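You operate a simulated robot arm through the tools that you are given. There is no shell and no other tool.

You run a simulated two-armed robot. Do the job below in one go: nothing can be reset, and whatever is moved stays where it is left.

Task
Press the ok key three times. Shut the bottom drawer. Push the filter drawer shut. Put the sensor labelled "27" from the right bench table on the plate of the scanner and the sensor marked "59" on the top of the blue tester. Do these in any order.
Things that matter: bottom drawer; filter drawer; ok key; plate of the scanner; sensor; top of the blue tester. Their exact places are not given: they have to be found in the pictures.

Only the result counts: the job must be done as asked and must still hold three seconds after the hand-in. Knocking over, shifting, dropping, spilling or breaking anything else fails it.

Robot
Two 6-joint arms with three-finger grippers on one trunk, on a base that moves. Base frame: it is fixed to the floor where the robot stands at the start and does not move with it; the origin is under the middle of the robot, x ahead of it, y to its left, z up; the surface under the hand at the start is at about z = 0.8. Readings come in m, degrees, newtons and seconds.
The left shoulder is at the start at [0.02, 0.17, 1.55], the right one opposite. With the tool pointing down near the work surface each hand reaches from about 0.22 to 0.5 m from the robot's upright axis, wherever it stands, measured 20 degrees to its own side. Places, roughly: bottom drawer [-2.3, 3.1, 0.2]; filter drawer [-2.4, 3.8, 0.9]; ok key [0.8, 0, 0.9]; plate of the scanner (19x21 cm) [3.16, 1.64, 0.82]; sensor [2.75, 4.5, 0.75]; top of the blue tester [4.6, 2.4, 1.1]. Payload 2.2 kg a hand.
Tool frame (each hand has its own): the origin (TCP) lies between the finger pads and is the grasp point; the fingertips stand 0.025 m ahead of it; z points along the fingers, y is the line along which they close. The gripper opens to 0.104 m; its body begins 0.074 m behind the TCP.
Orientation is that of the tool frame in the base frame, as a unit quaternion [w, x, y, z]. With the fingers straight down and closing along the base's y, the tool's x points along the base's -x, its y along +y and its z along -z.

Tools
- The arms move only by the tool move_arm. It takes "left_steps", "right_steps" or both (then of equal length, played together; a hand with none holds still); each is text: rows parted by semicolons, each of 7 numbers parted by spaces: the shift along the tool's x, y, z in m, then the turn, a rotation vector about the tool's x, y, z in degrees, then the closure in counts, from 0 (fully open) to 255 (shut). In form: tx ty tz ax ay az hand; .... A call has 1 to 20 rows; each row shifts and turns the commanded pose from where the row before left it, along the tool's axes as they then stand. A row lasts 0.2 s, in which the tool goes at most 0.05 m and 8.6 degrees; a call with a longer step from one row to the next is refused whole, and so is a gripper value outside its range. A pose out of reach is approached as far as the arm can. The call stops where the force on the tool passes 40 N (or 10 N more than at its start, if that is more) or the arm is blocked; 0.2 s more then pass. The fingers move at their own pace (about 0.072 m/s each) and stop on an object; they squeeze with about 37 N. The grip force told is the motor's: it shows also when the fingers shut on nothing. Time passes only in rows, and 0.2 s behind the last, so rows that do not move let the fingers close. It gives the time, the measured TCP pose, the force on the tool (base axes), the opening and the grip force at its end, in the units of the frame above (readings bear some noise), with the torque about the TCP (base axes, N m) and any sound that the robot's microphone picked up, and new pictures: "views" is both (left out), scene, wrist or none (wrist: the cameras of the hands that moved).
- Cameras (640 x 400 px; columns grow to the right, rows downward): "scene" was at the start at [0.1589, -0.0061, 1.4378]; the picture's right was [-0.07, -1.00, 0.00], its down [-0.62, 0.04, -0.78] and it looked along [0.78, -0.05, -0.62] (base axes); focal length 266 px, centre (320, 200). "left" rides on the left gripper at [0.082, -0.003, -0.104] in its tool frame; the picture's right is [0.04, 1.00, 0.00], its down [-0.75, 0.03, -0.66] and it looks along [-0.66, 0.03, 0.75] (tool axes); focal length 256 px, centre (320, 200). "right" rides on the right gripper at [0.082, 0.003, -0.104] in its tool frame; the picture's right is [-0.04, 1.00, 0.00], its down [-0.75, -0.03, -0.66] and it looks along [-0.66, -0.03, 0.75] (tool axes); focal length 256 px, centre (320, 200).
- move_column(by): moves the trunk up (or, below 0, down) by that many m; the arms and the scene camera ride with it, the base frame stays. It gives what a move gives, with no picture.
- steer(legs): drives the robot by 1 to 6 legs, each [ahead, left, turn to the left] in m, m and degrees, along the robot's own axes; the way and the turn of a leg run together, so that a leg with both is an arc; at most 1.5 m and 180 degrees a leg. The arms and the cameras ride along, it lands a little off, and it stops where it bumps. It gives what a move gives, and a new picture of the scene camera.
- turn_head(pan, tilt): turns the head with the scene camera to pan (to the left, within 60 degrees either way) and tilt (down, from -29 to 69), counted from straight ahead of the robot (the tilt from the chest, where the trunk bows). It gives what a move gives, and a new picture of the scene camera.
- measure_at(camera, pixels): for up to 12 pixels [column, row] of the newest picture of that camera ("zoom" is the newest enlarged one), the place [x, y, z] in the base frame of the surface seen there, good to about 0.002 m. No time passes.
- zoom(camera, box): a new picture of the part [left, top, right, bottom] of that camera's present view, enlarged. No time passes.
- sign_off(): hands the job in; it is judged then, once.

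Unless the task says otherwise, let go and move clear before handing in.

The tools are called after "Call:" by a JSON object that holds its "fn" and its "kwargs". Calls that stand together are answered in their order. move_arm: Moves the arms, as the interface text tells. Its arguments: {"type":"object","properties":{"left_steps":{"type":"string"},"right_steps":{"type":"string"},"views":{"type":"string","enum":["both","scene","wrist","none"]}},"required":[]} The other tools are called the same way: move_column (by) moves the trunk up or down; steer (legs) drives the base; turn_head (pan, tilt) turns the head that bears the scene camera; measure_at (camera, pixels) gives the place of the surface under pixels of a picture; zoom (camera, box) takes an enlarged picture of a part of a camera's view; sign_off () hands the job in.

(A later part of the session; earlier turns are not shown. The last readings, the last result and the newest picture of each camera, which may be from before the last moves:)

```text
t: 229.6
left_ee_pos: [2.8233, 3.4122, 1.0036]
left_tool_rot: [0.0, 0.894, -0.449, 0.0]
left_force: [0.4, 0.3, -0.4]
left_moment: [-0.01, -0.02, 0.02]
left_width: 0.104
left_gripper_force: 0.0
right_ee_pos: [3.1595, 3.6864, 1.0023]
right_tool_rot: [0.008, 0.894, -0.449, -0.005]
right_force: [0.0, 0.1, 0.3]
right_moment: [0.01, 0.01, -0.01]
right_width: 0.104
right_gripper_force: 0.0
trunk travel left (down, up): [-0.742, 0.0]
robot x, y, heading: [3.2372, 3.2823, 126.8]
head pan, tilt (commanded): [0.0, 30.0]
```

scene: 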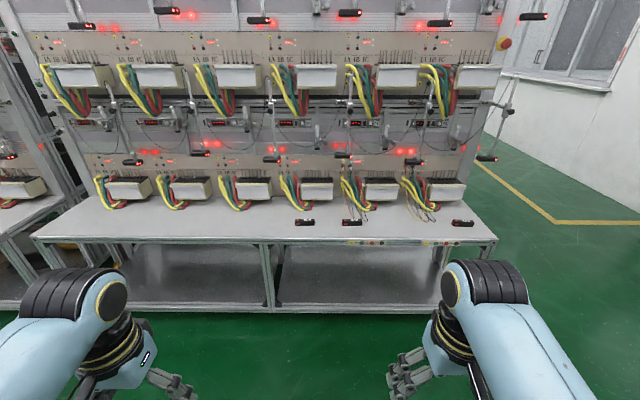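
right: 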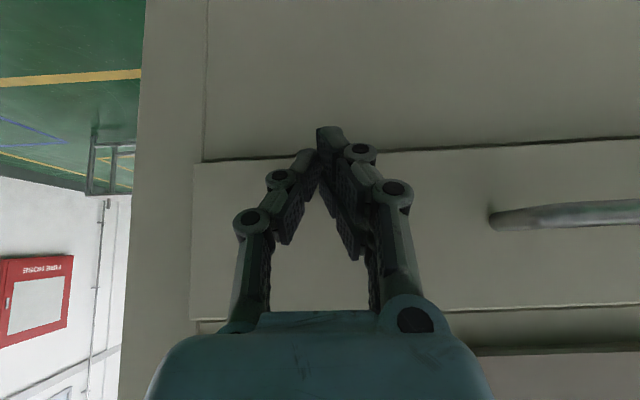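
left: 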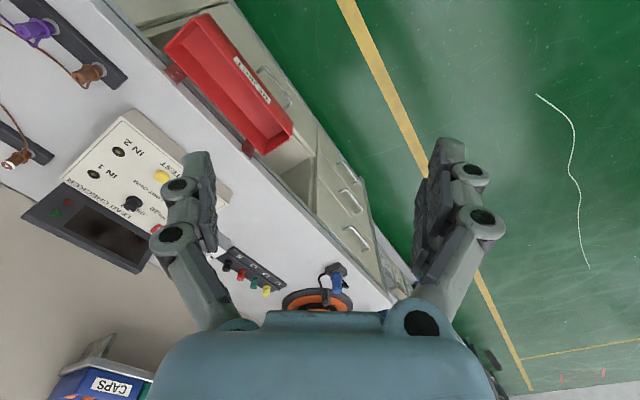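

Three loose sensors lie on the table at about (305,222), (352,222) and (462,222). I'll zoom to read their labels and measure them.

Call:
{"fn": "zoom", "kwargs": {"camera": "scene", "box": [285, 200, 375, 245]}}

Call:
{"fn": "zoom", "kwargs": {"camera": "scene", "box": [420, 195, 510, 245]}}

Call:
{"fn": "measure_at", "kwargs": {"camera": "scene", "pixels": [[305, 221], [352, 221], [462, 221], [305, 240], [200, 235], [300, 200], [300, 150], [300, 120], [275, 155], [490, 240], [485, 155], [400, 185]]}}

```text
7.11 times, centred on (330, 222) of scene
```

zoom: 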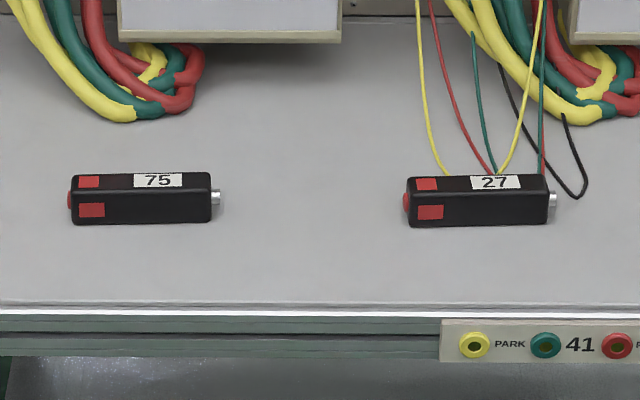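

```text
7.11 times, centred on (465, 220) of scene
```

zoom: 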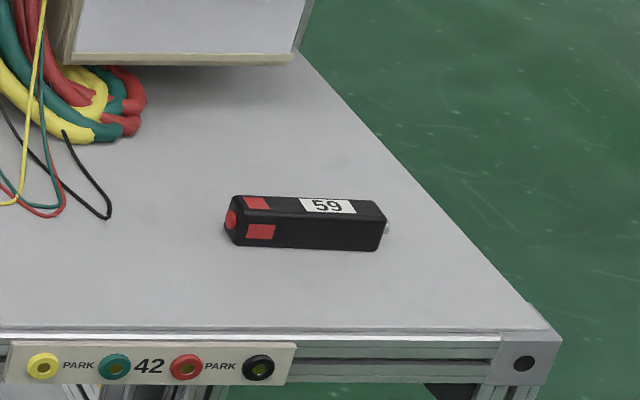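

```text
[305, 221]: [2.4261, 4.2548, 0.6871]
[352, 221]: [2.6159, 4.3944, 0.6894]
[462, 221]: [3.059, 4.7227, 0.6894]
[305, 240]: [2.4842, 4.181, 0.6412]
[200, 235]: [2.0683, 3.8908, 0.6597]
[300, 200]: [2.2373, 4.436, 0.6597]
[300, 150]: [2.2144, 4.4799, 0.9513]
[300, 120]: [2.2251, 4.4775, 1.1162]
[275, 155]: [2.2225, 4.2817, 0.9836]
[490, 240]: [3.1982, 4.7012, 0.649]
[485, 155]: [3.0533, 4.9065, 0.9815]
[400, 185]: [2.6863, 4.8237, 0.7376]
```

Labels read 75, 27 and 59: 27 is at [2.616,4.394,0.689] and 59 at [3.059,4.723,0.689]. Both lie parallel to the table edge. I'll check the hanging reading heads above 27 and 59 for clearance.

Call:
{"fn": "zoom", "kwargs": {"camera": "scene", "box": [310, 130, 390, 180]}}

Call:
{"fn": "measure_at", "kwargs": {"camera": "scene", "pixels": [[342, 156], [336, 155], [350, 157], [415, 162], [486, 158], [345, 140], [355, 160], [372, 188], [382, 180], [430, 185], [346, 14], [438, 22]]}}

```text
8.00 times, centred on (350, 155) of scene
```

zoom: 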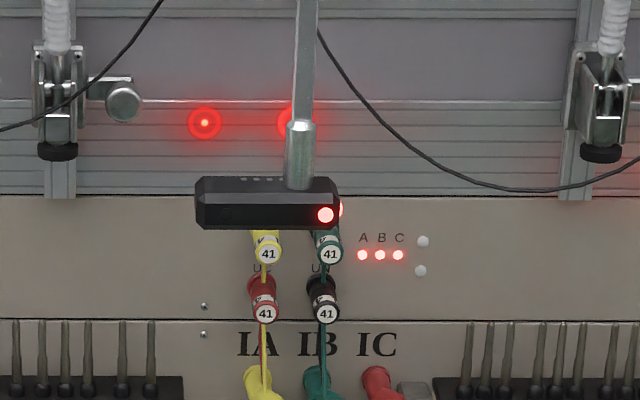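

```text
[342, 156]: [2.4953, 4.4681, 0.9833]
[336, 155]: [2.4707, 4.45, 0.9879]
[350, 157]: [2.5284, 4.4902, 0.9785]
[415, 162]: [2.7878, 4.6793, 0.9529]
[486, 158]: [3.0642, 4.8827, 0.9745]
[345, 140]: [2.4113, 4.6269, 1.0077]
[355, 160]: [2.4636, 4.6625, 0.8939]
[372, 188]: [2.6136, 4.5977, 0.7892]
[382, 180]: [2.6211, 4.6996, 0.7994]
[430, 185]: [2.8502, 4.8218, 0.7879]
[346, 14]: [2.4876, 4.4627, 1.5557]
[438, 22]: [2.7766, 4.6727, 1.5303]
```

The heads hang with their faces at about 13 cm behind the sensors' line, so a vertical hand fits. I'll drive closer, in front of 27, and look down at it.

Call:
{"fn": "steer", "kwargs": {"legs": [[0.45, -0.3, -0.7]]}}

Call:
{"fn": "turn_head", "kwargs": {"pan": 10, "tilt": 45}}

```text
t: 232.7
left_ee_pos: [2.8009, 3.9607, 1.0039]
left_tool_rot: [-0.001, 0.891, -0.454, 0.0]
left_force: [0.0, -0.1, 0.3]
left_moment: [-0.04, -0.01, -0.02]
left_width: 0.1039
left_gripper_force: 0.0
right_ee_pos: [3.141, 4.2295, 1.0011]
right_tool_rot: [0.009, 0.891, -0.455, -0.005]
right_force: [0.1, 0.0, -0.2]
right_moment: [-0.05, 0.0, -0.01]
right_width: 0.1041
right_gripper_force: 0.1
trunk travel left (down, up): [-0.742, 0.0]
robot x, y, heading: [3.2151, 3.8241, 125.9]
head pan, tilt (commanded): [0.0, 30.0]
```

scene: 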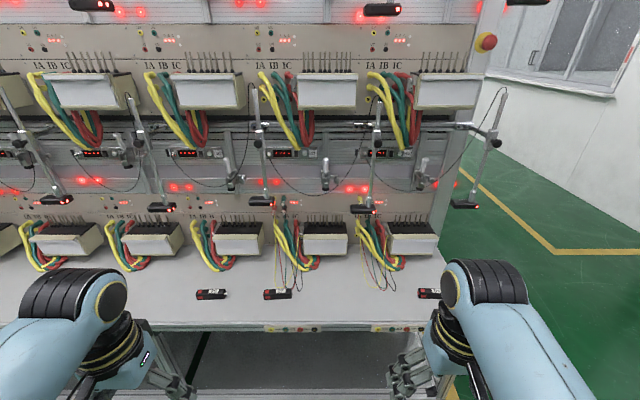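

```text
t: 233.5
left_ee_pos: [2.8013, 3.9602, 1.0035]
left_tool_rot: [0.0, 0.891, -0.455, 0.0]
left_force: [0.1, 0.1, -0.4]
left_moment: [-0.03, 0.03, 0.03]
left_width: 0.1042
left_gripper_force: 0.0
right_ee_pos: [3.1411, 4.229, 1.0011]
right_tool_rot: [0.008, 0.891, -0.454, -0.005]
right_force: [-0.3, -0.4, -0.5]
right_moment: [0.0, -0.02, 0.01]
right_width: 0.1041
right_gripper_force: 0.0
trunk travel left (down, up): [-0.742, 0.0]
robot x, y, heading: [3.2148, 3.822, 125.9]
head pan, tilt (commanded): [10.0, 45.0]
```

scene: 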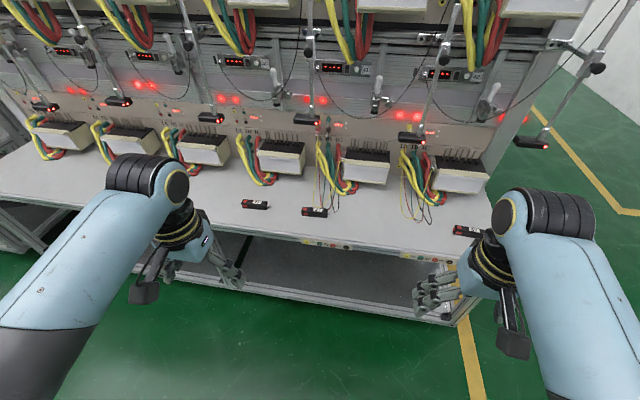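

Call:
{"fn": "zoom", "kwargs": {"camera": "scene", "box": [285, 175, 365, 225]}}

Call:
{"fn": "measure_at", "kwargs": {"camera": "zoom", "pixels": [[150, 265], [310, 262], [150, 298], [308, 298], [230, 265], [225, 290], [280, 240], [365, 265], [260, 225], [330, 240], [240, 340], [400, 100]]}}

```text
8.00 times, centred on (325, 200) of scene
```

zoom: 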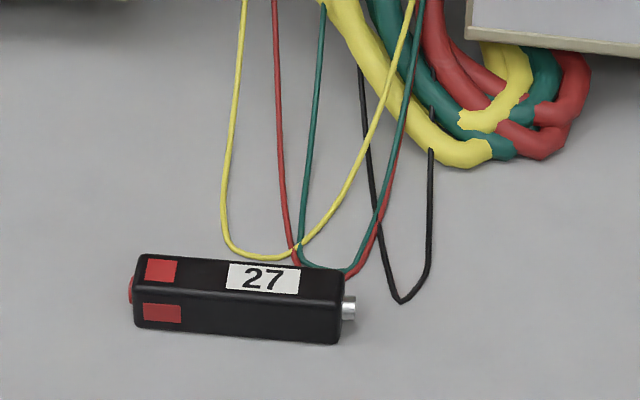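

```text
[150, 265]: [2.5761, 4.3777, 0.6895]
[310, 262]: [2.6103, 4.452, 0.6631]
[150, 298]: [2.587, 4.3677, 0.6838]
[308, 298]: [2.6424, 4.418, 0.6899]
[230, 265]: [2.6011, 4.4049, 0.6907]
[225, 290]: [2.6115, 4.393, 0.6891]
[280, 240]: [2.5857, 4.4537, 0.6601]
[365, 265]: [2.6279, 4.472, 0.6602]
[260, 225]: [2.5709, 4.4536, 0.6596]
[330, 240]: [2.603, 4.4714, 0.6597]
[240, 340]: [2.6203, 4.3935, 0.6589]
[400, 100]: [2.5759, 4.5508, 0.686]
```

The thin wires hang behind the middle and right part of 27, while its left 4 cm (red end) is free at the back. I'll turn the left hand −90° so the fingers close across the sensor, with the single finger on the far side.

Call:
{"fn": "move_arm", "kwargs": {"left_steps": "0 0 0 0 0 -8.2 0; 0 0 0 0 0 -8.2 0; 0 0 0 0 0 -8.2 0; 0 0 0 0 0 -8.2 0; 0 0 0 0 0 -8.2 0; 0 0 0 0 0 -8.2 0; 0 0 0 0 0 -8.2 0; 0 0 0 0 0 -8.2 0; 0 0 0 0 0 -8.2 0; 0 0 0 0 0 -8.2 0; 0 0 0 0 0 -8 0; 0 0 0 0 0 0 0", "views": "both"}}

```text
t: 236.1
left_ee_pos: [2.8008, 3.9607, 1.0036]
left_tool_rot: [0.0, 0.951, 0.309, 0.0]
left_force: [0.4, -0.4, -0.6]
left_moment: [-0.01, 0.01, 0.02]
left_width: 0.104
left_gripper_force: 0.0
right_ee_pos: [3.1419, 4.2292, 1.0015]
right_tool_rot: [0.008, 0.89, -0.455, -0.005]
right_force: [0.5, -0.5, -1.1]
right_moment: [-0.02, -0.02, 0.0]
right_width: 0.1041
right_gripper_force: 0.1
trunk travel left (down, up): [-0.742, 0.0]
robot x, y, heading: [3.2158, 3.8259, 125.9]
head pan, tilt (commanded): [10.0, 45.0]
```

scene: 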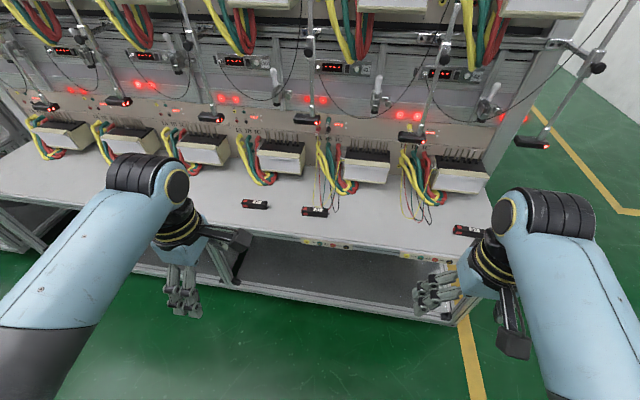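
left: 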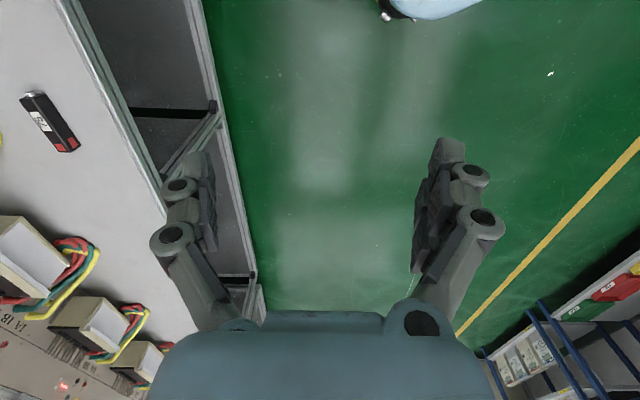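

The left tool's x now points along the table edge and y toward the aisle. I'll drive 0.4 m closer.

Call:
{"fn": "steer", "kwargs": {"legs": [[0.4, 0, 0.1]]}}

Call:
{"fn": "turn_head", "kwargs": {"pan": 15, "tilt": 60}}

```text
t: 238.6
left_ee_pos: [2.5635, 4.2865, 1.0048]
left_tool_rot: [0.001, 0.951, 0.309, 0.001]
left_force: [-0.3, 0.5, -0.5]
left_moment: [-0.02, -0.01, -0.02]
left_width: 0.104
left_gripper_force: 0.1
right_ee_pos: [2.9029, 4.5555, 1.0007]
right_tool_rot: [0.008, 0.891, -0.454, -0.006]
right_force: [0.0, 1.1, 0.5]
right_moment: [-0.02, -0.02, -0.01]
right_width: 0.1043
right_gripper_force: 0.1
trunk travel left (down, up): [-0.742, 0.0]
robot x, y, heading: [2.9742, 4.1504, 126.5]
head pan, tilt (commanded): [10.0, 45.0]
```

scene: 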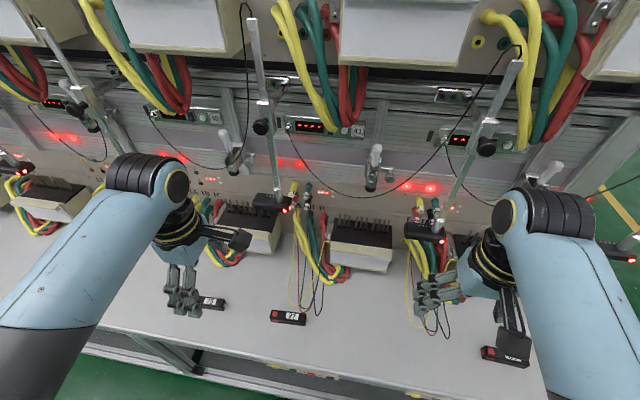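

```text
t: 239.3
left_ee_pos: [2.5648, 4.2839, 1.0037]
left_tool_rot: [-0.001, 0.951, 0.31, 0.0]
left_force: [0.2, 0.1, -0.5]
left_moment: [-0.03, 0.0, 0.01]
left_width: 0.1038
left_gripper_force: 0.0
right_ee_pos: [2.9047, 4.5548, 1.0005]
right_tool_rot: [0.009, 0.891, -0.454, -0.005]
right_force: [-0.3, 0.5, 0.6]
right_moment: [0.01, 0.02, 0.02]
right_width: 0.104
right_gripper_force: 0.1
trunk travel left (down, up): [-0.742, 0.0]
robot x, y, heading: [2.9776, 4.1498, 126.4]
head pan, tilt (commanded): [15.0, 60.0]
```

scene: 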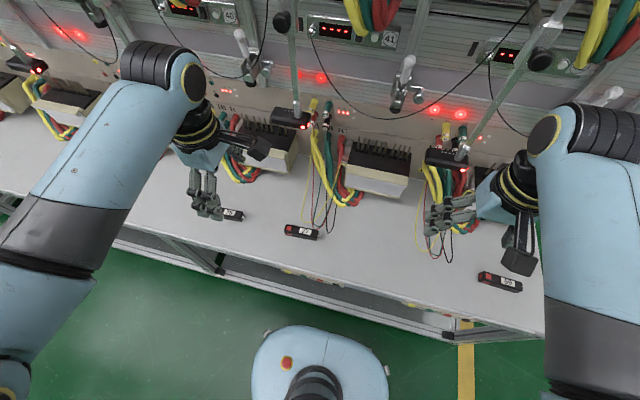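

Now I'll measure sensor 27's corners precisely in this near view.

Call:
{"fn": "zoom", "kwargs": {"camera": "scene", "box": [275, 210, 339, 250]}}

Call:
{"fn": "zoom", "kwargs": {"camera": "left", "box": [0, 0, 640, 400]}}

```text
10.00 times, centred on (307, 230) of scene
```

zoom: 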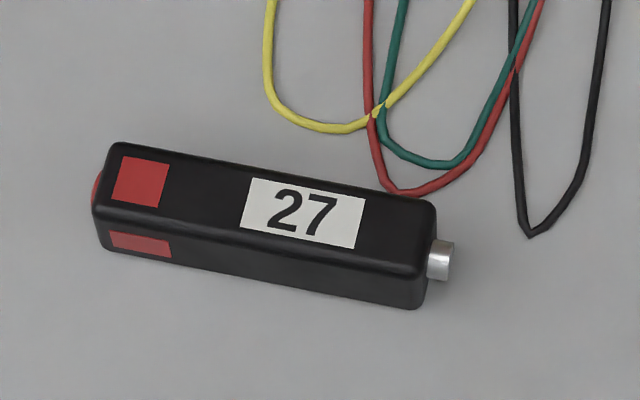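

```text
1.00 times, centred on (320, 200) of left (not enlarged: the box is as wide or as high as the picture)
```

zoom: 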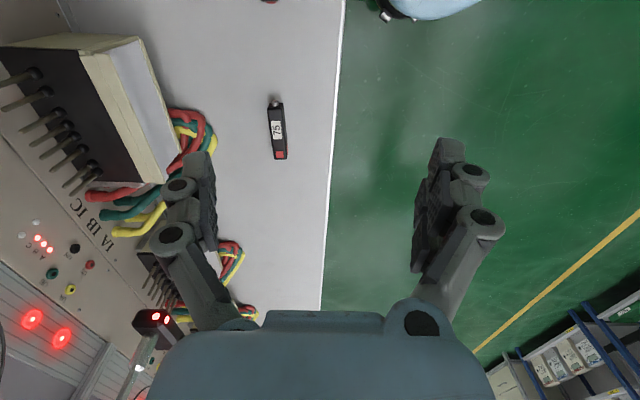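

Call:
{"fn": "zoom", "kwargs": {"camera": "scene", "box": [275, 210, 339, 250]}}

Call:
{"fn": "measure_at", "kwargs": {"camera": "zoom", "pixels": [[122, 150], [108, 205], [425, 205], [412, 265], [270, 180], [255, 235], [140, 180], [395, 230], [320, 130], [60, 180], [440, 262], [98, 190]]}}

```text
10.00 times, centred on (307, 230) of scene
```

zoom: 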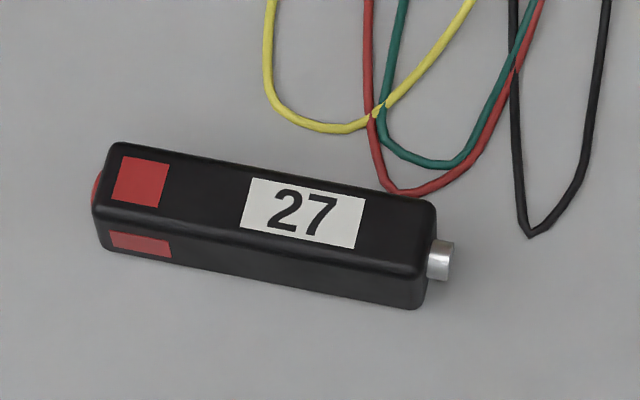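

```text
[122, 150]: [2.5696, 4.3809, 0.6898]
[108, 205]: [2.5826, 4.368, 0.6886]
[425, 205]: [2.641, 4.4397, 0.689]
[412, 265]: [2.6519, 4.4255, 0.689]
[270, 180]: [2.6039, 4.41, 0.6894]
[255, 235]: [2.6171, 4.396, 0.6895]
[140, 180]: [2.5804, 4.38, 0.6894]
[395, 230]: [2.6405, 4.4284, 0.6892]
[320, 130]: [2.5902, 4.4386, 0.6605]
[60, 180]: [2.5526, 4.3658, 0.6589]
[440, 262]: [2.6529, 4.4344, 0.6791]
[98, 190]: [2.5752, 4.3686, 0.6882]
```

Call:
{"fn": "measure_at", "kwargs": {"camera": "zoom", "pixels": [[267, 30], [266, 70], [275, 108], [300, 125], [340, 131], [271, 5], [390, 190], [100, 220]]}}

Call:
{"fn": "move_arm", "kwargs": {"left_steps": "0 0 0 0 0 -3.4 110; 0 0 0 0 0 0 110; 0 0 0 0 0 0 110; 0 0 0 0 0 0 110; 0 0 0 0 0 0 110", "views": "wrist"}}

```text
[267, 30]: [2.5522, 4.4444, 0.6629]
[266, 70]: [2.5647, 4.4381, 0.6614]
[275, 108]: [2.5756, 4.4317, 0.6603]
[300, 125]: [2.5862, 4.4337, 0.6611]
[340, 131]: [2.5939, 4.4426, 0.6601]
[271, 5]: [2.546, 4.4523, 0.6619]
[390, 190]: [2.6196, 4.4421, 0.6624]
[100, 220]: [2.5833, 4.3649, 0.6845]
```

```text
t: 240.5
left_ee_pos: [2.564, 4.2858, 1.0039]
left_tool_rot: [0.0, 0.941, 0.337, 0.0]
left_force: [0.5, 0.3, 0.0]
left_moment: [0.01, -0.02, -0.01]
left_width: 0.0588
left_gripper_force: 0.0
right_ee_pos: [2.9032, 4.5545, 1.0005]
right_tool_rot: [0.008, 0.891, -0.453, -0.005]
right_force: [-0.3, -1.1, 0.0]
right_moment: [0.02, 0.0, -0.01]
right_width: 0.1042
right_gripper_force: 0.0
trunk travel left (down, up): [-0.742, 0.0]
robot x, y, heading: [2.9767, 4.1494, 126.3]
head pan, tilt (commanded): [15.0, 60.0]
```

left: 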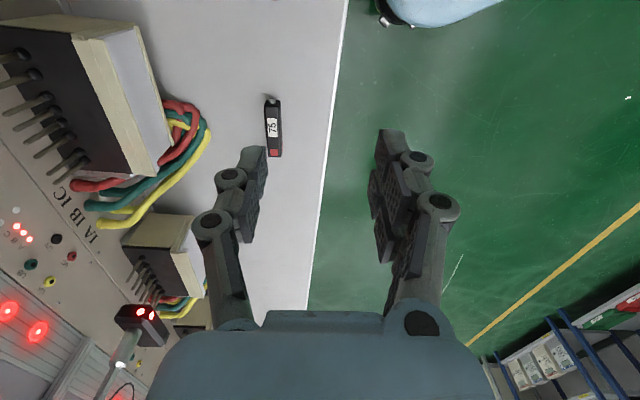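

The wires lie on the table; gripping 27 near its red end (about 16 mm in) keeps the far finger over 1 cm from the yellow wire. I'll bring the left hand above that point with the fingers half closed.

Call:
{"fn": "move_arm", "kwargs": {"left_steps": "0.0272 -0.0203 0 0 0 0 125; 0.0272 -0.0203 0 0 0 0 125; 0.0271 -0.0204 0 0 0 0 125; 0 0 0.04 0 0 0 125; 0 0 0.04 0 0 0 125; 0 0 0.04 0 0 0 125; 0 0 0 0 0 0 125", "views": "both"}}

```text
t: 242.1
left_ee_pos: [2.5881, 4.3831, 0.8838]
left_tool_rot: [0.0, 0.941, 0.338, 0.0]
left_force: [0.0, -0.4, -0.4]
left_moment: [0.01, 0.02, 0.02]
left_width: 0.0529
left_gripper_force: 0.1
right_ee_pos: [2.9034, 4.5549, 1.0014]
right_tool_rot: [0.007, 0.891, -0.454, -0.006]
right_force: [0.2, -1.4, -0.2]
right_moment: [0.05, -0.02, -0.04]
right_width: 0.1041
right_gripper_force: 0.1
trunk travel left (down, up): [-0.742, 0.0]
robot x, y, heading: [2.9795, 4.1524, 126.2]
head pan, tilt (commanded): [15.0, 60.0]
```

scene: 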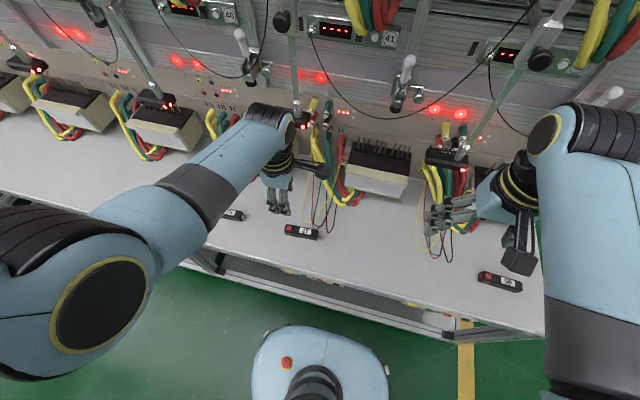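
left: 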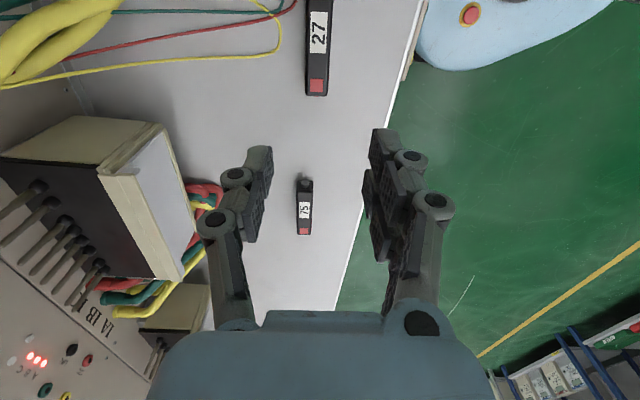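

The wrist joint at (270,118) looks close to the hanging head at (303,120). I'll check that clearance before going down.

Call:
{"fn": "zoom", "kwargs": {"camera": "scene", "box": [235, 90, 335, 220]}}

Call:
{"fn": "measure_at", "kwargs": {"camera": "zoom", "pixels": [[320, 85], [360, 85], [400, 100], [425, 95], [410, 115], [395, 80], [415, 30], [465, 245], [400, 250], [330, 300], [370, 320], [290, 100]]}}

```text
3.08 times, centred on (285, 155) of scene
```

zoom: 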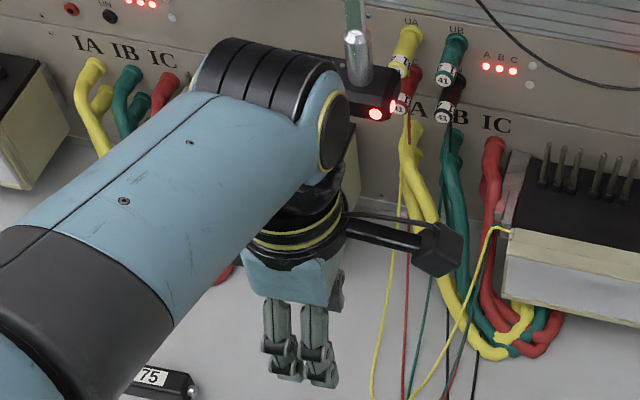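

```text
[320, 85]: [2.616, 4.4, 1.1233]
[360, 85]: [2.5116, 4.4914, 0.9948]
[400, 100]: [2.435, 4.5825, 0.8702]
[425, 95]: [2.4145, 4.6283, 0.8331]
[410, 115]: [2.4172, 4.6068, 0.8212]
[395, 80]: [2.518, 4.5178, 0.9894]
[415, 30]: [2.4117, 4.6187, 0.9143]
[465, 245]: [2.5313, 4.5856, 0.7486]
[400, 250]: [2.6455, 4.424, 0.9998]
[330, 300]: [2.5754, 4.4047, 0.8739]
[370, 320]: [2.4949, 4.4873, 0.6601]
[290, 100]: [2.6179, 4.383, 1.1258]
```

Call:
{"fn": "measure_at", "kwargs": {"camera": "zoom", "pixels": [[240, 42], [280, 48], [315, 60], [340, 78], [330, 150], [343, 110], [215, 60], [320, 180], [345, 200], [455, 235], [430, 270], [375, 215]]}}

```text
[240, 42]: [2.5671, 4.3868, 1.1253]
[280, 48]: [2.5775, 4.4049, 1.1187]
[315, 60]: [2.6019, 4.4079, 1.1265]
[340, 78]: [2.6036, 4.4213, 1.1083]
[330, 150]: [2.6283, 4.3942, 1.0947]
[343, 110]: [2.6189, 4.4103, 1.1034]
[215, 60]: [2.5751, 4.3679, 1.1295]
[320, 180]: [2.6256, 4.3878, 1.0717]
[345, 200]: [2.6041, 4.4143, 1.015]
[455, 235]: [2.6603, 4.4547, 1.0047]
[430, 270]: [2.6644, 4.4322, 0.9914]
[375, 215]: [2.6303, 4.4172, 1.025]
```

The wrist stays 7 cm clear of the hanging head all the way down. I'll descend until the fingertips are just above the sensor and check.

Call:
{"fn": "move_arm", "kwargs": {"left_steps": "0 0 0.04 0 0 0 125; 0 0 0.04 0 0 0 125; 0 0 0.04 0 0 0 125; 0 0 0.03 0 0 0 125; 0 0 0 0 0 0 125", "views": "both"}}

Call:
{"fn": "zoom", "kwargs": {"camera": "left", "box": [200, 60, 456, 220]}}

Call:
{"fn": "zoom", "kwargs": {"camera": "scene", "box": [235, 140, 363, 260]}}

```text
t: 243.3
left_ee_pos: [2.5967, 4.3619, 0.7948]
left_tool_rot: [0.0, 0.941, 0.338, 0.001]
left_force: [-0.4, 0.6, 0.3]
left_moment: [0.01, 0.05, -0.01]
left_width: 0.053
left_gripper_force: 0.1
left hand out of reach, approached as far as the arm can: row 2, 3, 4
right_ee_pos: [2.903, 4.555, 1.0012]
right_tool_rot: [0.008, 0.891, -0.453, -0.005]
right_force: [-0.6, 0.1, -0.4]
right_moment: [0.0, 0.02, 0.01]
right_width: 0.1038
right_gripper_force: 0.0
trunk travel left (down, up): [-0.742, 0.0]
robot x, y, heading: [2.9786, 4.1515, 126.1]
head pan, tilt (commanded): [15.0, 60.0]
```

scene: 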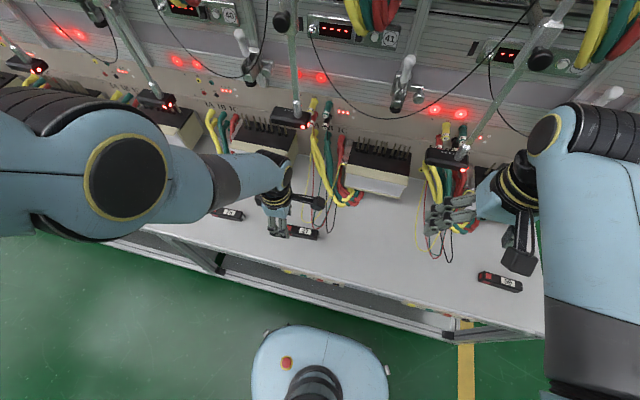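
left: 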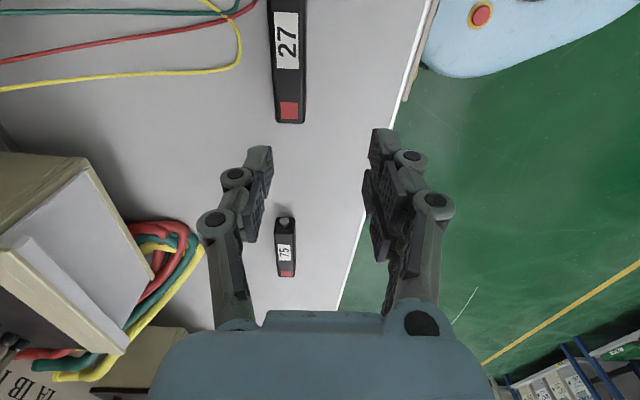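

```text
2.50 times, centred on (328, 140) of left
```

zoom: 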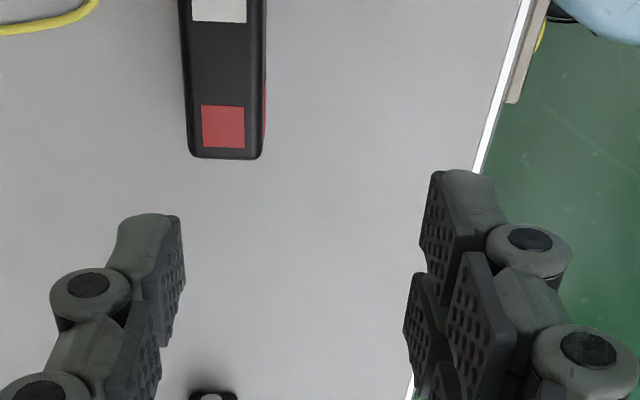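

```text
3.33 times, centred on (299, 200) of scene
```

zoom: 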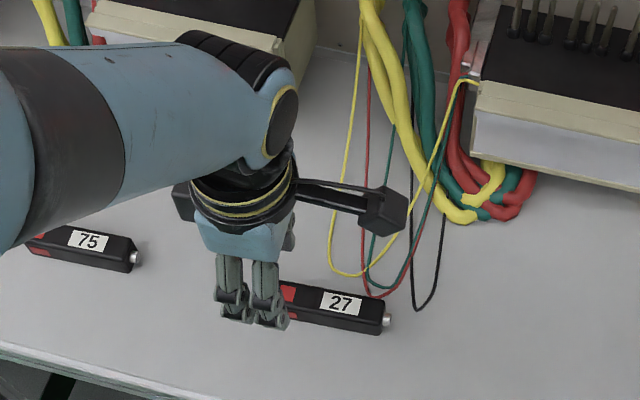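

The table is low, so the left arm ran out of reach. I'll raise the left hand a bit and lower the trunk 0.16 m to get more reach.

Call:
{"fn": "move_arm", "kwargs": {"left_steps": "0 0 -0.04 0 0 0 125; 0 0 -0.04 0 0 0 125; 0 0 -0.03 0 0 0 125; 0 0 0 0 0 0 125", "views": "none"}}

Call:
{"fn": "move_column", "kwargs": {"by": -0.16}}

```text
t: 244.3
left_ee_pos: [2.5978, 4.3611, 0.9054]
left_tool_rot: [0.001, 0.941, 0.338, 0.0]
left_force: [0.4, 0.5, -0.6]
left_moment: [-0.04, 0.01, 0.03]
left_width: 0.0528
left_gripper_force: 0.0
right_ee_pos: [2.9031, 4.5547, 1.0009]
right_tool_rot: [0.008, 0.891, -0.454, -0.005]
right_force: [0.4, 0.1, -1.2]
right_moment: [0.0, -0.01, -0.03]
right_width: 0.1042
right_gripper_force: 0.1
trunk travel left (down, up): [-0.742, 0.0]
robot x, y, heading: [2.9768, 4.1523, 126.1]
head pan, tilt (commanded): [15.0, 60.0]
```

```text
t: 246.2
left_ee_pos: [2.597, 4.3615, 0.7446]
left_tool_rot: [0.0, 0.941, 0.338, 0.0]
left_force: [0.3, 0.3, -0.7]
left_moment: [-0.01, 0.0, -0.01]
left_width: 0.0529
left_gripper_force: 0.0
right_ee_pos: [2.9036, 4.5541, 0.8406]
right_tool_rot: [0.008, 0.891, -0.454, -0.004]
right_force: [-0.9, -0.1, 0.9]
right_moment: [0.03, 0.01, -0.02]
right_width: 0.1041
right_gripper_force: 0.0
trunk travel left (down, up): [-0.582, 0.16]
robot x, y, heading: [2.9778, 4.1506, 125.9]
head pan, tilt (commanded): [15.0, 60.0]
```

Now I'll shift over the grip point and check alignment before descending the last 5 cm.

Call:
{"fn": "move_arm", "kwargs": {"left_steps": "0.0081 -0.0234 0 0 0 0 125; 0 0 0 0 0 0 125; 0 0 0 0 0 0 125", "views": "both"}}

Call:
{"fn": "zoom", "kwargs": {"camera": "left", "box": [180, 40, 436, 200]}}

Call:
{"fn": "zoom", "kwargs": {"camera": "scene", "box": [235, 140, 363, 260]}}

```text
t: 247.0
left_ee_pos: [2.5898, 4.3851, 0.7462]
left_tool_rot: [0.001, 0.941, 0.338, 0.0]
left_force: [-0.2, 1.1, -0.2]
left_moment: [0.04, 0.01, 0.0]
left_width: 0.0529
left_gripper_force: 0.2
right_ee_pos: [2.9022, 4.5569, 0.8419]
right_tool_rot: [0.008, 0.891, -0.454, -0.006]
right_force: [0.7, -0.1, 0.2]
right_moment: [-0.02, 0.0, 0.0]
right_width: 0.1044
right_gripper_force: 0.1
trunk travel left (down, up): [-0.582, 0.16]
robot x, y, heading: [2.979, 4.1499, 126.3]
head pan, tilt (commanded): [15.0, 60.0]
```

scene: 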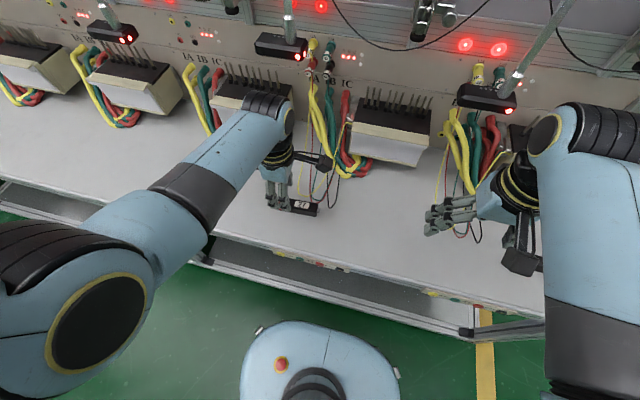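
left: 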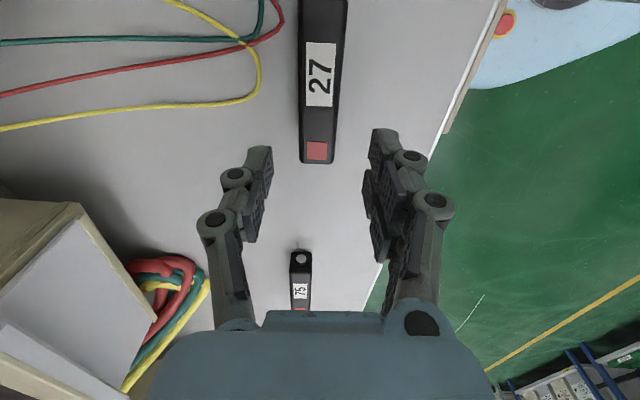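

```text
2.50 times, centred on (308, 120) of left
```

zoom: 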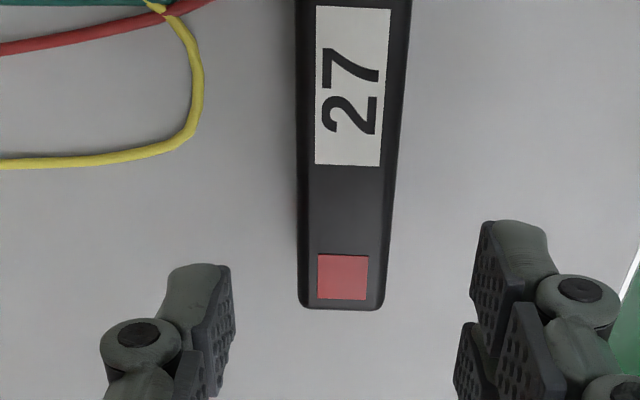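

```text
3.33 times, centred on (299, 200) of scene
```

zoom: 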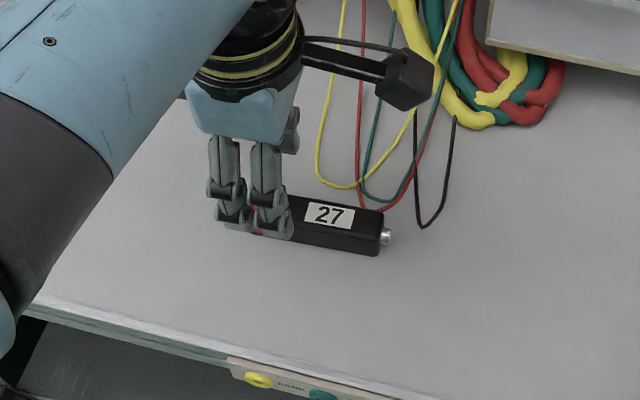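

The sensor's red end is centred between the fingers and the wires are clear. I'll go down to TCP z≈0.69 and close.

Call:
{"fn": "move_arm", "kwargs": {"left_steps": "0 0 0.02 0 0 0 125; 0 0 0.02 0 0 0 125; 0 0 0.014 0 0 0 125; 0 0 0 0 0 0 125", "views": "wrist"}}

Call:
{"fn": "zoom", "kwargs": {"camera": "left", "box": [180, 40, 436, 200]}}

Call:
{"fn": "zoom", "kwargs": {"camera": "scene", "box": [235, 160, 363, 240]}}

```text
t: 248.0
left_ee_pos: [2.5889, 4.3857, 0.6917]
left_tool_rot: [0.0, 0.941, 0.338, 0.001]
left_force: [-0.4, 0.3, 0.6]
left_moment: [0.01, -0.01, 0.02]
left_width: 0.053
left_gripper_force: 0.0
right_ee_pos: [2.9035, 4.5544, 0.8416]
right_tool_rot: [0.007, 0.891, -0.454, -0.006]
right_force: [-0.3, -0.8, 1.4]
right_moment: [0.02, -0.02, 0.01]
right_width: 0.1038
right_gripper_force: 0.0
trunk travel left (down, up): [-0.582, 0.16]
robot x, y, heading: [2.9797, 4.1535, 126.1]
head pan, tilt (commanded): [15.0, 60.0]
```

left: 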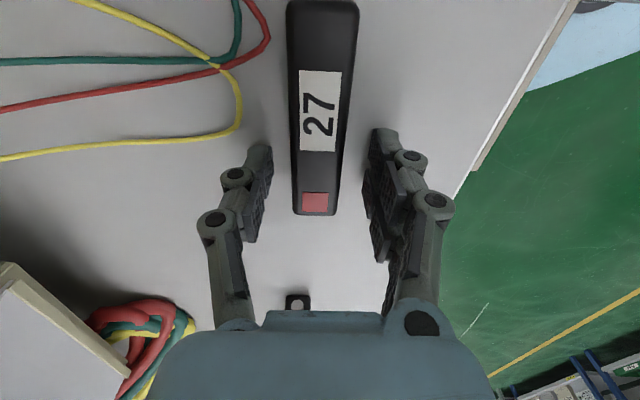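

```text
2.50 times, centred on (308, 120) of left
```

zoom: 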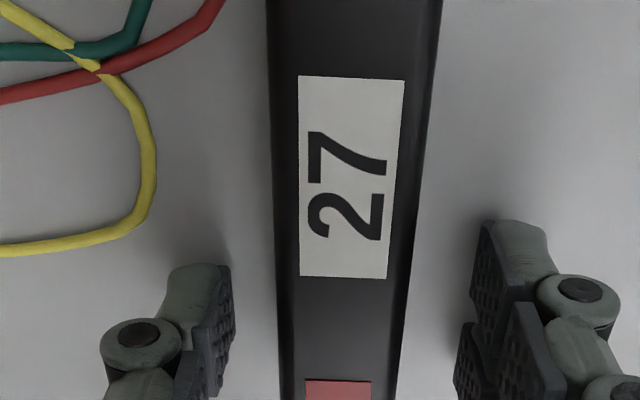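

```text
5.00 times, centred on (299, 200) of scene
```

zoom: 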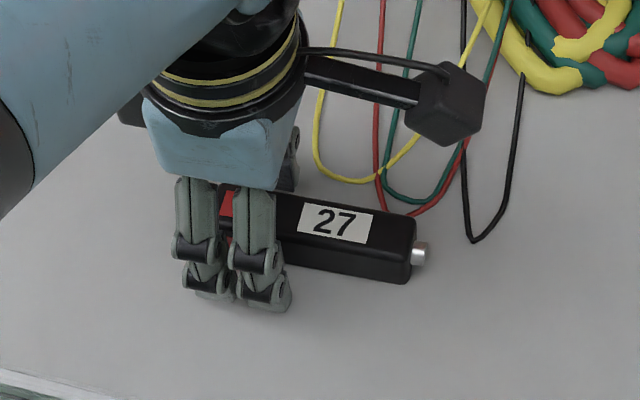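

The fingers stand on either side of the sensor, clear of the yellow wire. Closing now.

Call:
{"fn": "move_arm", "kwargs": {"left_steps": "0 0 0 0 0 0 170; 0 0 0 0 0 0 210; 0 0 0 0 0 0 255; 0 0 0 0 0 0 255; 0 0 0 0 0 0 255; 0 0 0 0 0 0 255", "views": "wrist"}}

```text
t: 249.4
left_ee_pos: [2.5887, 4.3851, 0.6911]
left_tool_rot: [0.0, 0.941, 0.338, 0.0]
left_force: [-0.3, 1.3, 0.1]
left_moment: [0.03, -0.04, 0.04]
left_width: 0.026
left_gripper_force: 37.4
right_ee_pos: [2.9033, 4.5553, 0.8413]
right_tool_rot: [0.009, 0.891, -0.454, -0.005]
right_force: [0.6, 1.0, -0.5]
right_moment: [0.0, 0.0, 0.0]
right_width: 0.1041
right_gripper_force: 0.1
trunk travel left (down, up): [-0.582, 0.16]
robot x, y, heading: [2.9771, 4.1471, 126.2]
head pan, tilt (commanded): [15.0, 60.0]
```

left: 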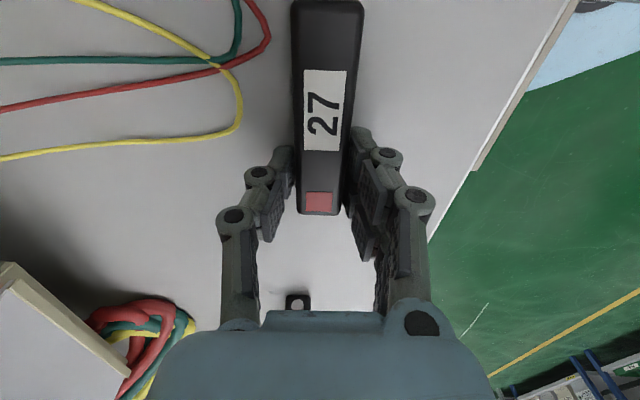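

Sensor 27 is gripped at 26 mm. I'll lift it straight up.

Call:
{"fn": "move_arm", "kwargs": {"left_steps": "0 0 -0.01 0 0 0 255; 0 0 -0.02 0 0 0 255; 0 0 -0.03 0 0 0 255; 0 0 -0.04 0 0 0 255; 0 0 -0.04 0 0 0 255; 0 0.03 -0.03 0 0 0 255; 0 0.03 0 0 0 0 255; 0 0 0 0 0 0 255", "views": "both"}}

```text
t: 251.2
left_ee_pos: [2.6062, 4.3346, 0.8641]
left_tool_rot: [-0.002, 0.941, 0.336, -0.021]
left_force: [0.0, -1.2, -0.8]
left_moment: [-0.02, 0.0, 0.01]
left_width: 0.0261
left_gripper_force: 37.0
right_ee_pos: [2.9037, 4.5548, 0.8417]
right_tool_rot: [0.009, 0.891, -0.454, -0.007]
right_force: [-0.2, -0.1, 0.0]
right_moment: [0.01, 0.01, -0.05]
right_width: 0.104
right_gripper_force: 0.0
trunk travel left (down, up): [-0.582, 0.16]
robot x, y, heading: [2.9773, 4.1494, 126.2]
head pan, tilt (commanded): [15.0, 60.0]
```

scene: 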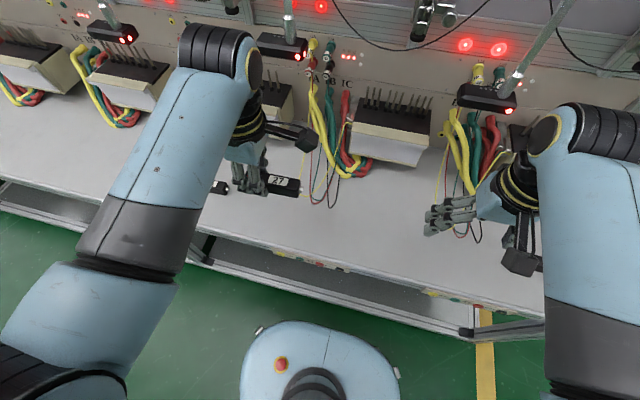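
left: 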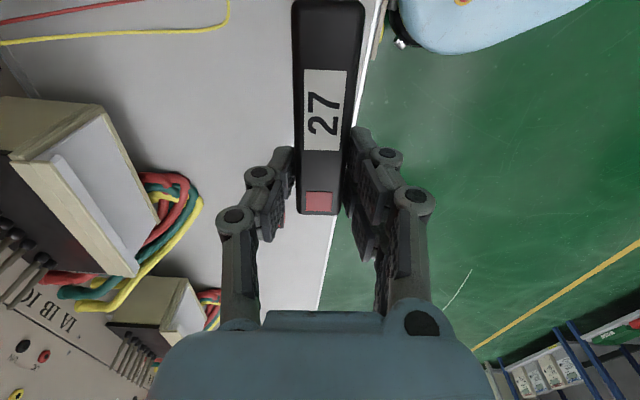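

27 is safely in the left hand. Next I'll back off, shift right toward 59, and turn the right hand so that it closes across that sensor.

Call:
{"fn": "steer", "kwargs": {"legs": [[-0.15, 0, 0], [0, -0.23, 0]]}}

Call:
{"fn": "move_arm", "kwargs": {"right_steps": "0 0 0 0 0 8.2 0; 0 0 0 0 0 8.2 0; 0 0 0 0 0 8.2 0; 0 0 0 0 0 8.2 0; 0 0 0 0 0 8.2 0; 0 0 0 0 0 8.2 0; 0 0 0 0 0 8.2 0; 0 0 0 0 0 8.2 60; 0 0 0 0 0 8.2 100; 0 0 0 0 0 8.2 125; 0 0 0 0 0 8 125; 0 0 0 0 0 0 125", "views": "both"}}

Call:
{"fn": "turn_head", "kwargs": {"pan": -15, "tilt": 55}}

```text
t: 253.9
left_ee_pos: [2.8849, 4.3461, 0.8614]
left_tool_rot: [0.005, 0.942, 0.336, -0.019]
left_force: [0.4, 0.2, -0.4]
left_moment: [-0.06, 0.06, 0.0]
left_width: 0.0261
left_gripper_force: 37.1
right_ee_pos: [3.1786, 4.5704, 0.8413]
right_tool_rot: [0.01, 0.891, -0.454, -0.005]
right_force: [1.1, 0.3, 0.1]
right_moment: [-0.01, 0.02, -0.03]
right_width: 0.1039
right_gripper_force: 0.1
trunk travel left (down, up): [-0.582, 0.16]
robot x, y, heading: [3.2547, 4.1667, 126.0]
head pan, tilt (commanded): [15.0, 60.0]
```

scene: 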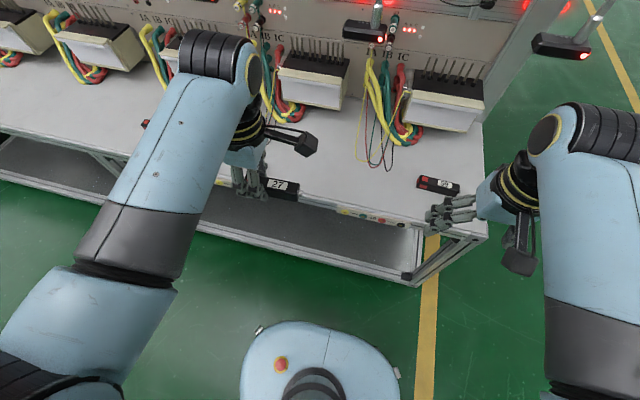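

```text
t: 256.5
left_ee_pos: [2.8823, 4.343, 0.8596]
left_tool_rot: [0.005, 0.941, 0.337, -0.02]
left_force: [-0.2, 0.2, -0.9]
left_moment: [-0.02, 0.0, -0.01]
left_width: 0.026
left_gripper_force: 36.6
right_ee_pos: [3.178, 4.5695, 0.8404]
right_tool_rot: [-0.01, -0.308, 0.951, -0.002]
right_force: [-0.4, -0.1, 0.0]
right_moment: [0.01, 0.02, -0.01]
right_width: 0.0531
right_gripper_force: 0.1
trunk travel left (down, up): [-0.582, 0.16]
robot x, y, heading: [3.254, 4.1663, 126.0]
head pan, tilt (commanded): [15.0, 60.0]
```

scene: 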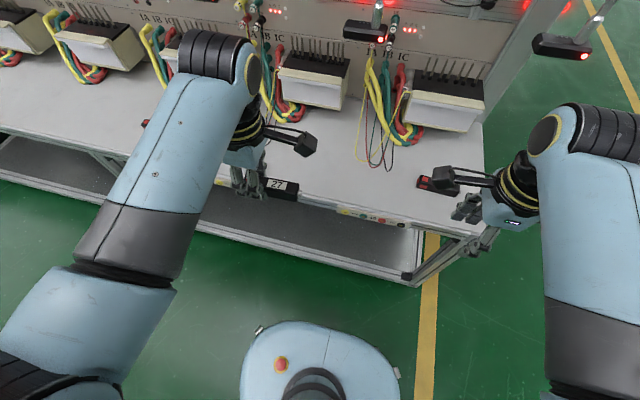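
right: 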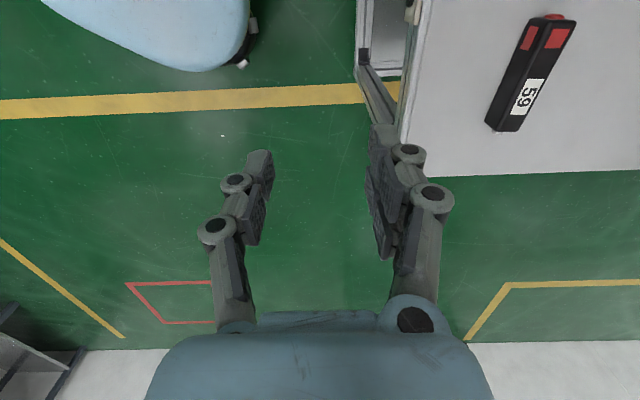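

```text
t: 257.4
left_ee_pos: [2.8828, 4.3433, 0.8598]
left_tool_rot: [0.005, 0.941, 0.336, -0.02]
left_force: [0.2, -0.7, -0.5]
left_moment: [-0.02, 0.03, 0.0]
left_width: 0.0261
left_gripper_force: 36.5
right_ee_pos: [3.1772, 4.57, 0.8413]
right_tool_rot: [-0.009, -0.309, 0.951, -0.002]
right_force: [0.1, -0.4, -0.4]
right_moment: [0.0, 0.0, 0.0]
right_width: 0.0526
right_gripper_force: 0.1
trunk travel left (down, up): [-0.582, 0.16]
robot x, y, heading: [3.2503, 4.1672, 126.1]
head pan, tilt (commanded): [-15.0, 55.0]
```

scene: 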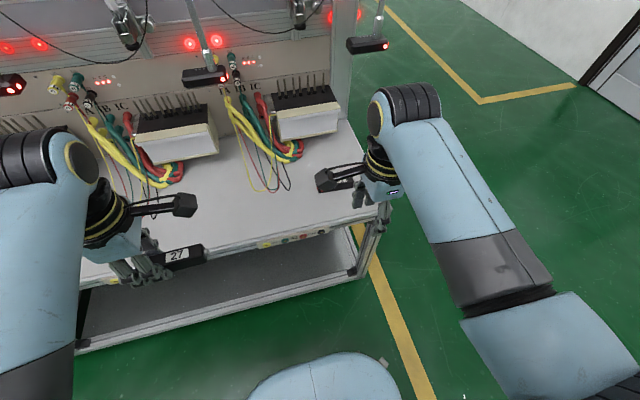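

59 is visible in the right wrist view at (530,80). I'll zoom in and measure its corners.

Call:
{"fn": "zoom", "kwargs": {"camera": "right", "box": [450, 5, 610, 145]}}

```text
2.86 times, centred on (530, 75) of right
```

zoom: 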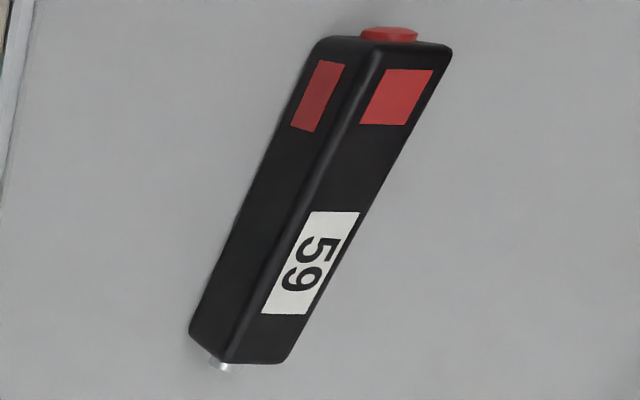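

Call:
{"fn": "measure_at", "kwargs": {"camera": "zoom", "pixels": [[380, 52], [444, 50], [240, 352], [288, 354], [365, 125], [415, 125], [262, 310], [308, 310], [335, 215], [500, 200], [330, 60], [395, 95]]}}

```text
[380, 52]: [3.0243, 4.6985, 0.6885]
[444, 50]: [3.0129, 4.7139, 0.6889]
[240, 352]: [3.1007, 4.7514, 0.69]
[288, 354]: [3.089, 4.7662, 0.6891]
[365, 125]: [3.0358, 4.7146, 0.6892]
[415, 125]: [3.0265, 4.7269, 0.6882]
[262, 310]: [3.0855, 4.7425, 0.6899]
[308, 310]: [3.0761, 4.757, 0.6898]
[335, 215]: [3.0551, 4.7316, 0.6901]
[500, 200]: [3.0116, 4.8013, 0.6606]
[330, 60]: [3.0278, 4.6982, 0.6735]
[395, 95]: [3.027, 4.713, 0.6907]
```

59's center is [3.057,4.733], axis 34.6°. I'll drive 0.15 m ahead and bring the right hand above it.

Call:
{"fn": "steer", "kwargs": {"legs": [[0.15, 0, 0]]}}

Call:
{"fn": "move_arm", "kwargs": {"right_steps": "0 0 0 0 0 1.4 125; 0 0 0 0 0 0 125", "views": "both"}}

```text
t: 258.8
left_ee_pos: [2.7938, 4.4651, 0.8596]
left_tool_rot: [0.005, 0.941, 0.336, -0.02]
left_force: [-0.7, -0.2, -1.8]
left_moment: [0.0, -0.03, 0.01]
left_width: 0.026
left_gripper_force: 36.3
right_ee_pos: [3.0892, 4.6902, 0.8409]
right_tool_rot: [-0.009, -0.309, 0.951, -0.002]
right_force: [-0.2, -0.1, 0.4]
right_moment: [-0.03, -0.02, -0.01]
right_width: 0.0531
right_gripper_force: 0.1
trunk travel left (down, up): [-0.582, 0.16]
robot x, y, heading: [3.1633, 4.2853, 125.8]
head pan, tilt (commanded): [-15.0, 55.0]
```

scene: 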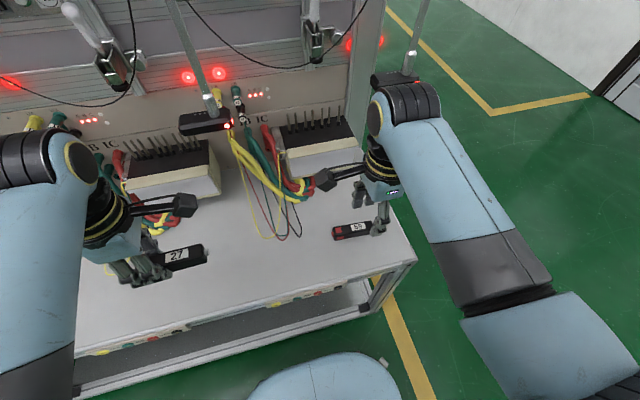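

```text
t: 259.4
left_ee_pos: [2.7935, 4.4635, 0.8601]
left_tool_rot: [0.004, 0.942, 0.336, -0.02]
left_force: [-0.4, -0.1, -0.8]
left_moment: [-0.02, 0.0, -0.03]
left_width: 0.0261
left_gripper_force: 37.1
right_ee_pos: [3.0906, 4.6912, 0.8404]
right_tool_rot: [-0.009, -0.295, 0.955, -0.002]
right_force: [0.1, 0.2, -0.2]
right_moment: [0.01, -0.01, 0.0]
right_width: 0.0529
right_gripper_force: 0.0
trunk travel left (down, up): [-0.582, 0.16]
robot x, y, heading: [3.1642, 4.2896, 125.9]
head pan, tilt (commanded): [-15.0, 55.0]
```

scene: 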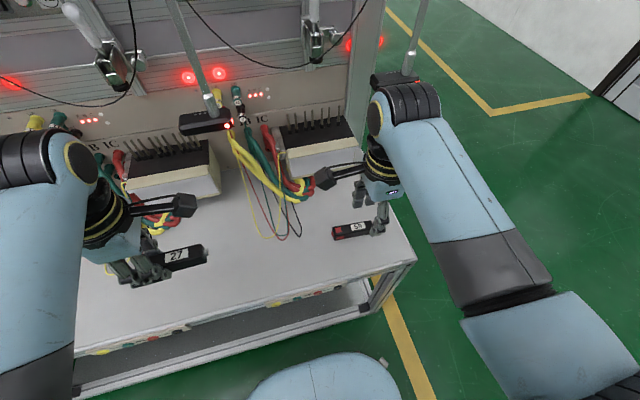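
right: 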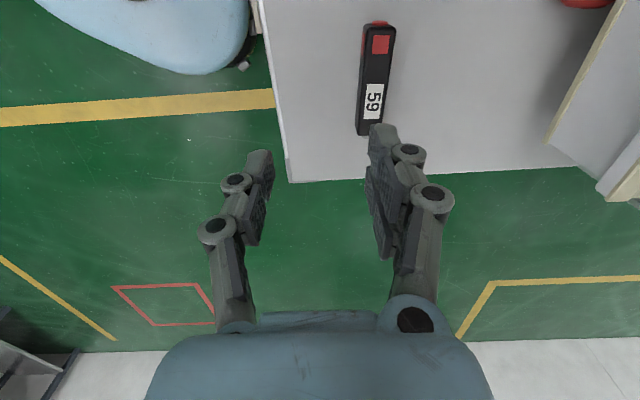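

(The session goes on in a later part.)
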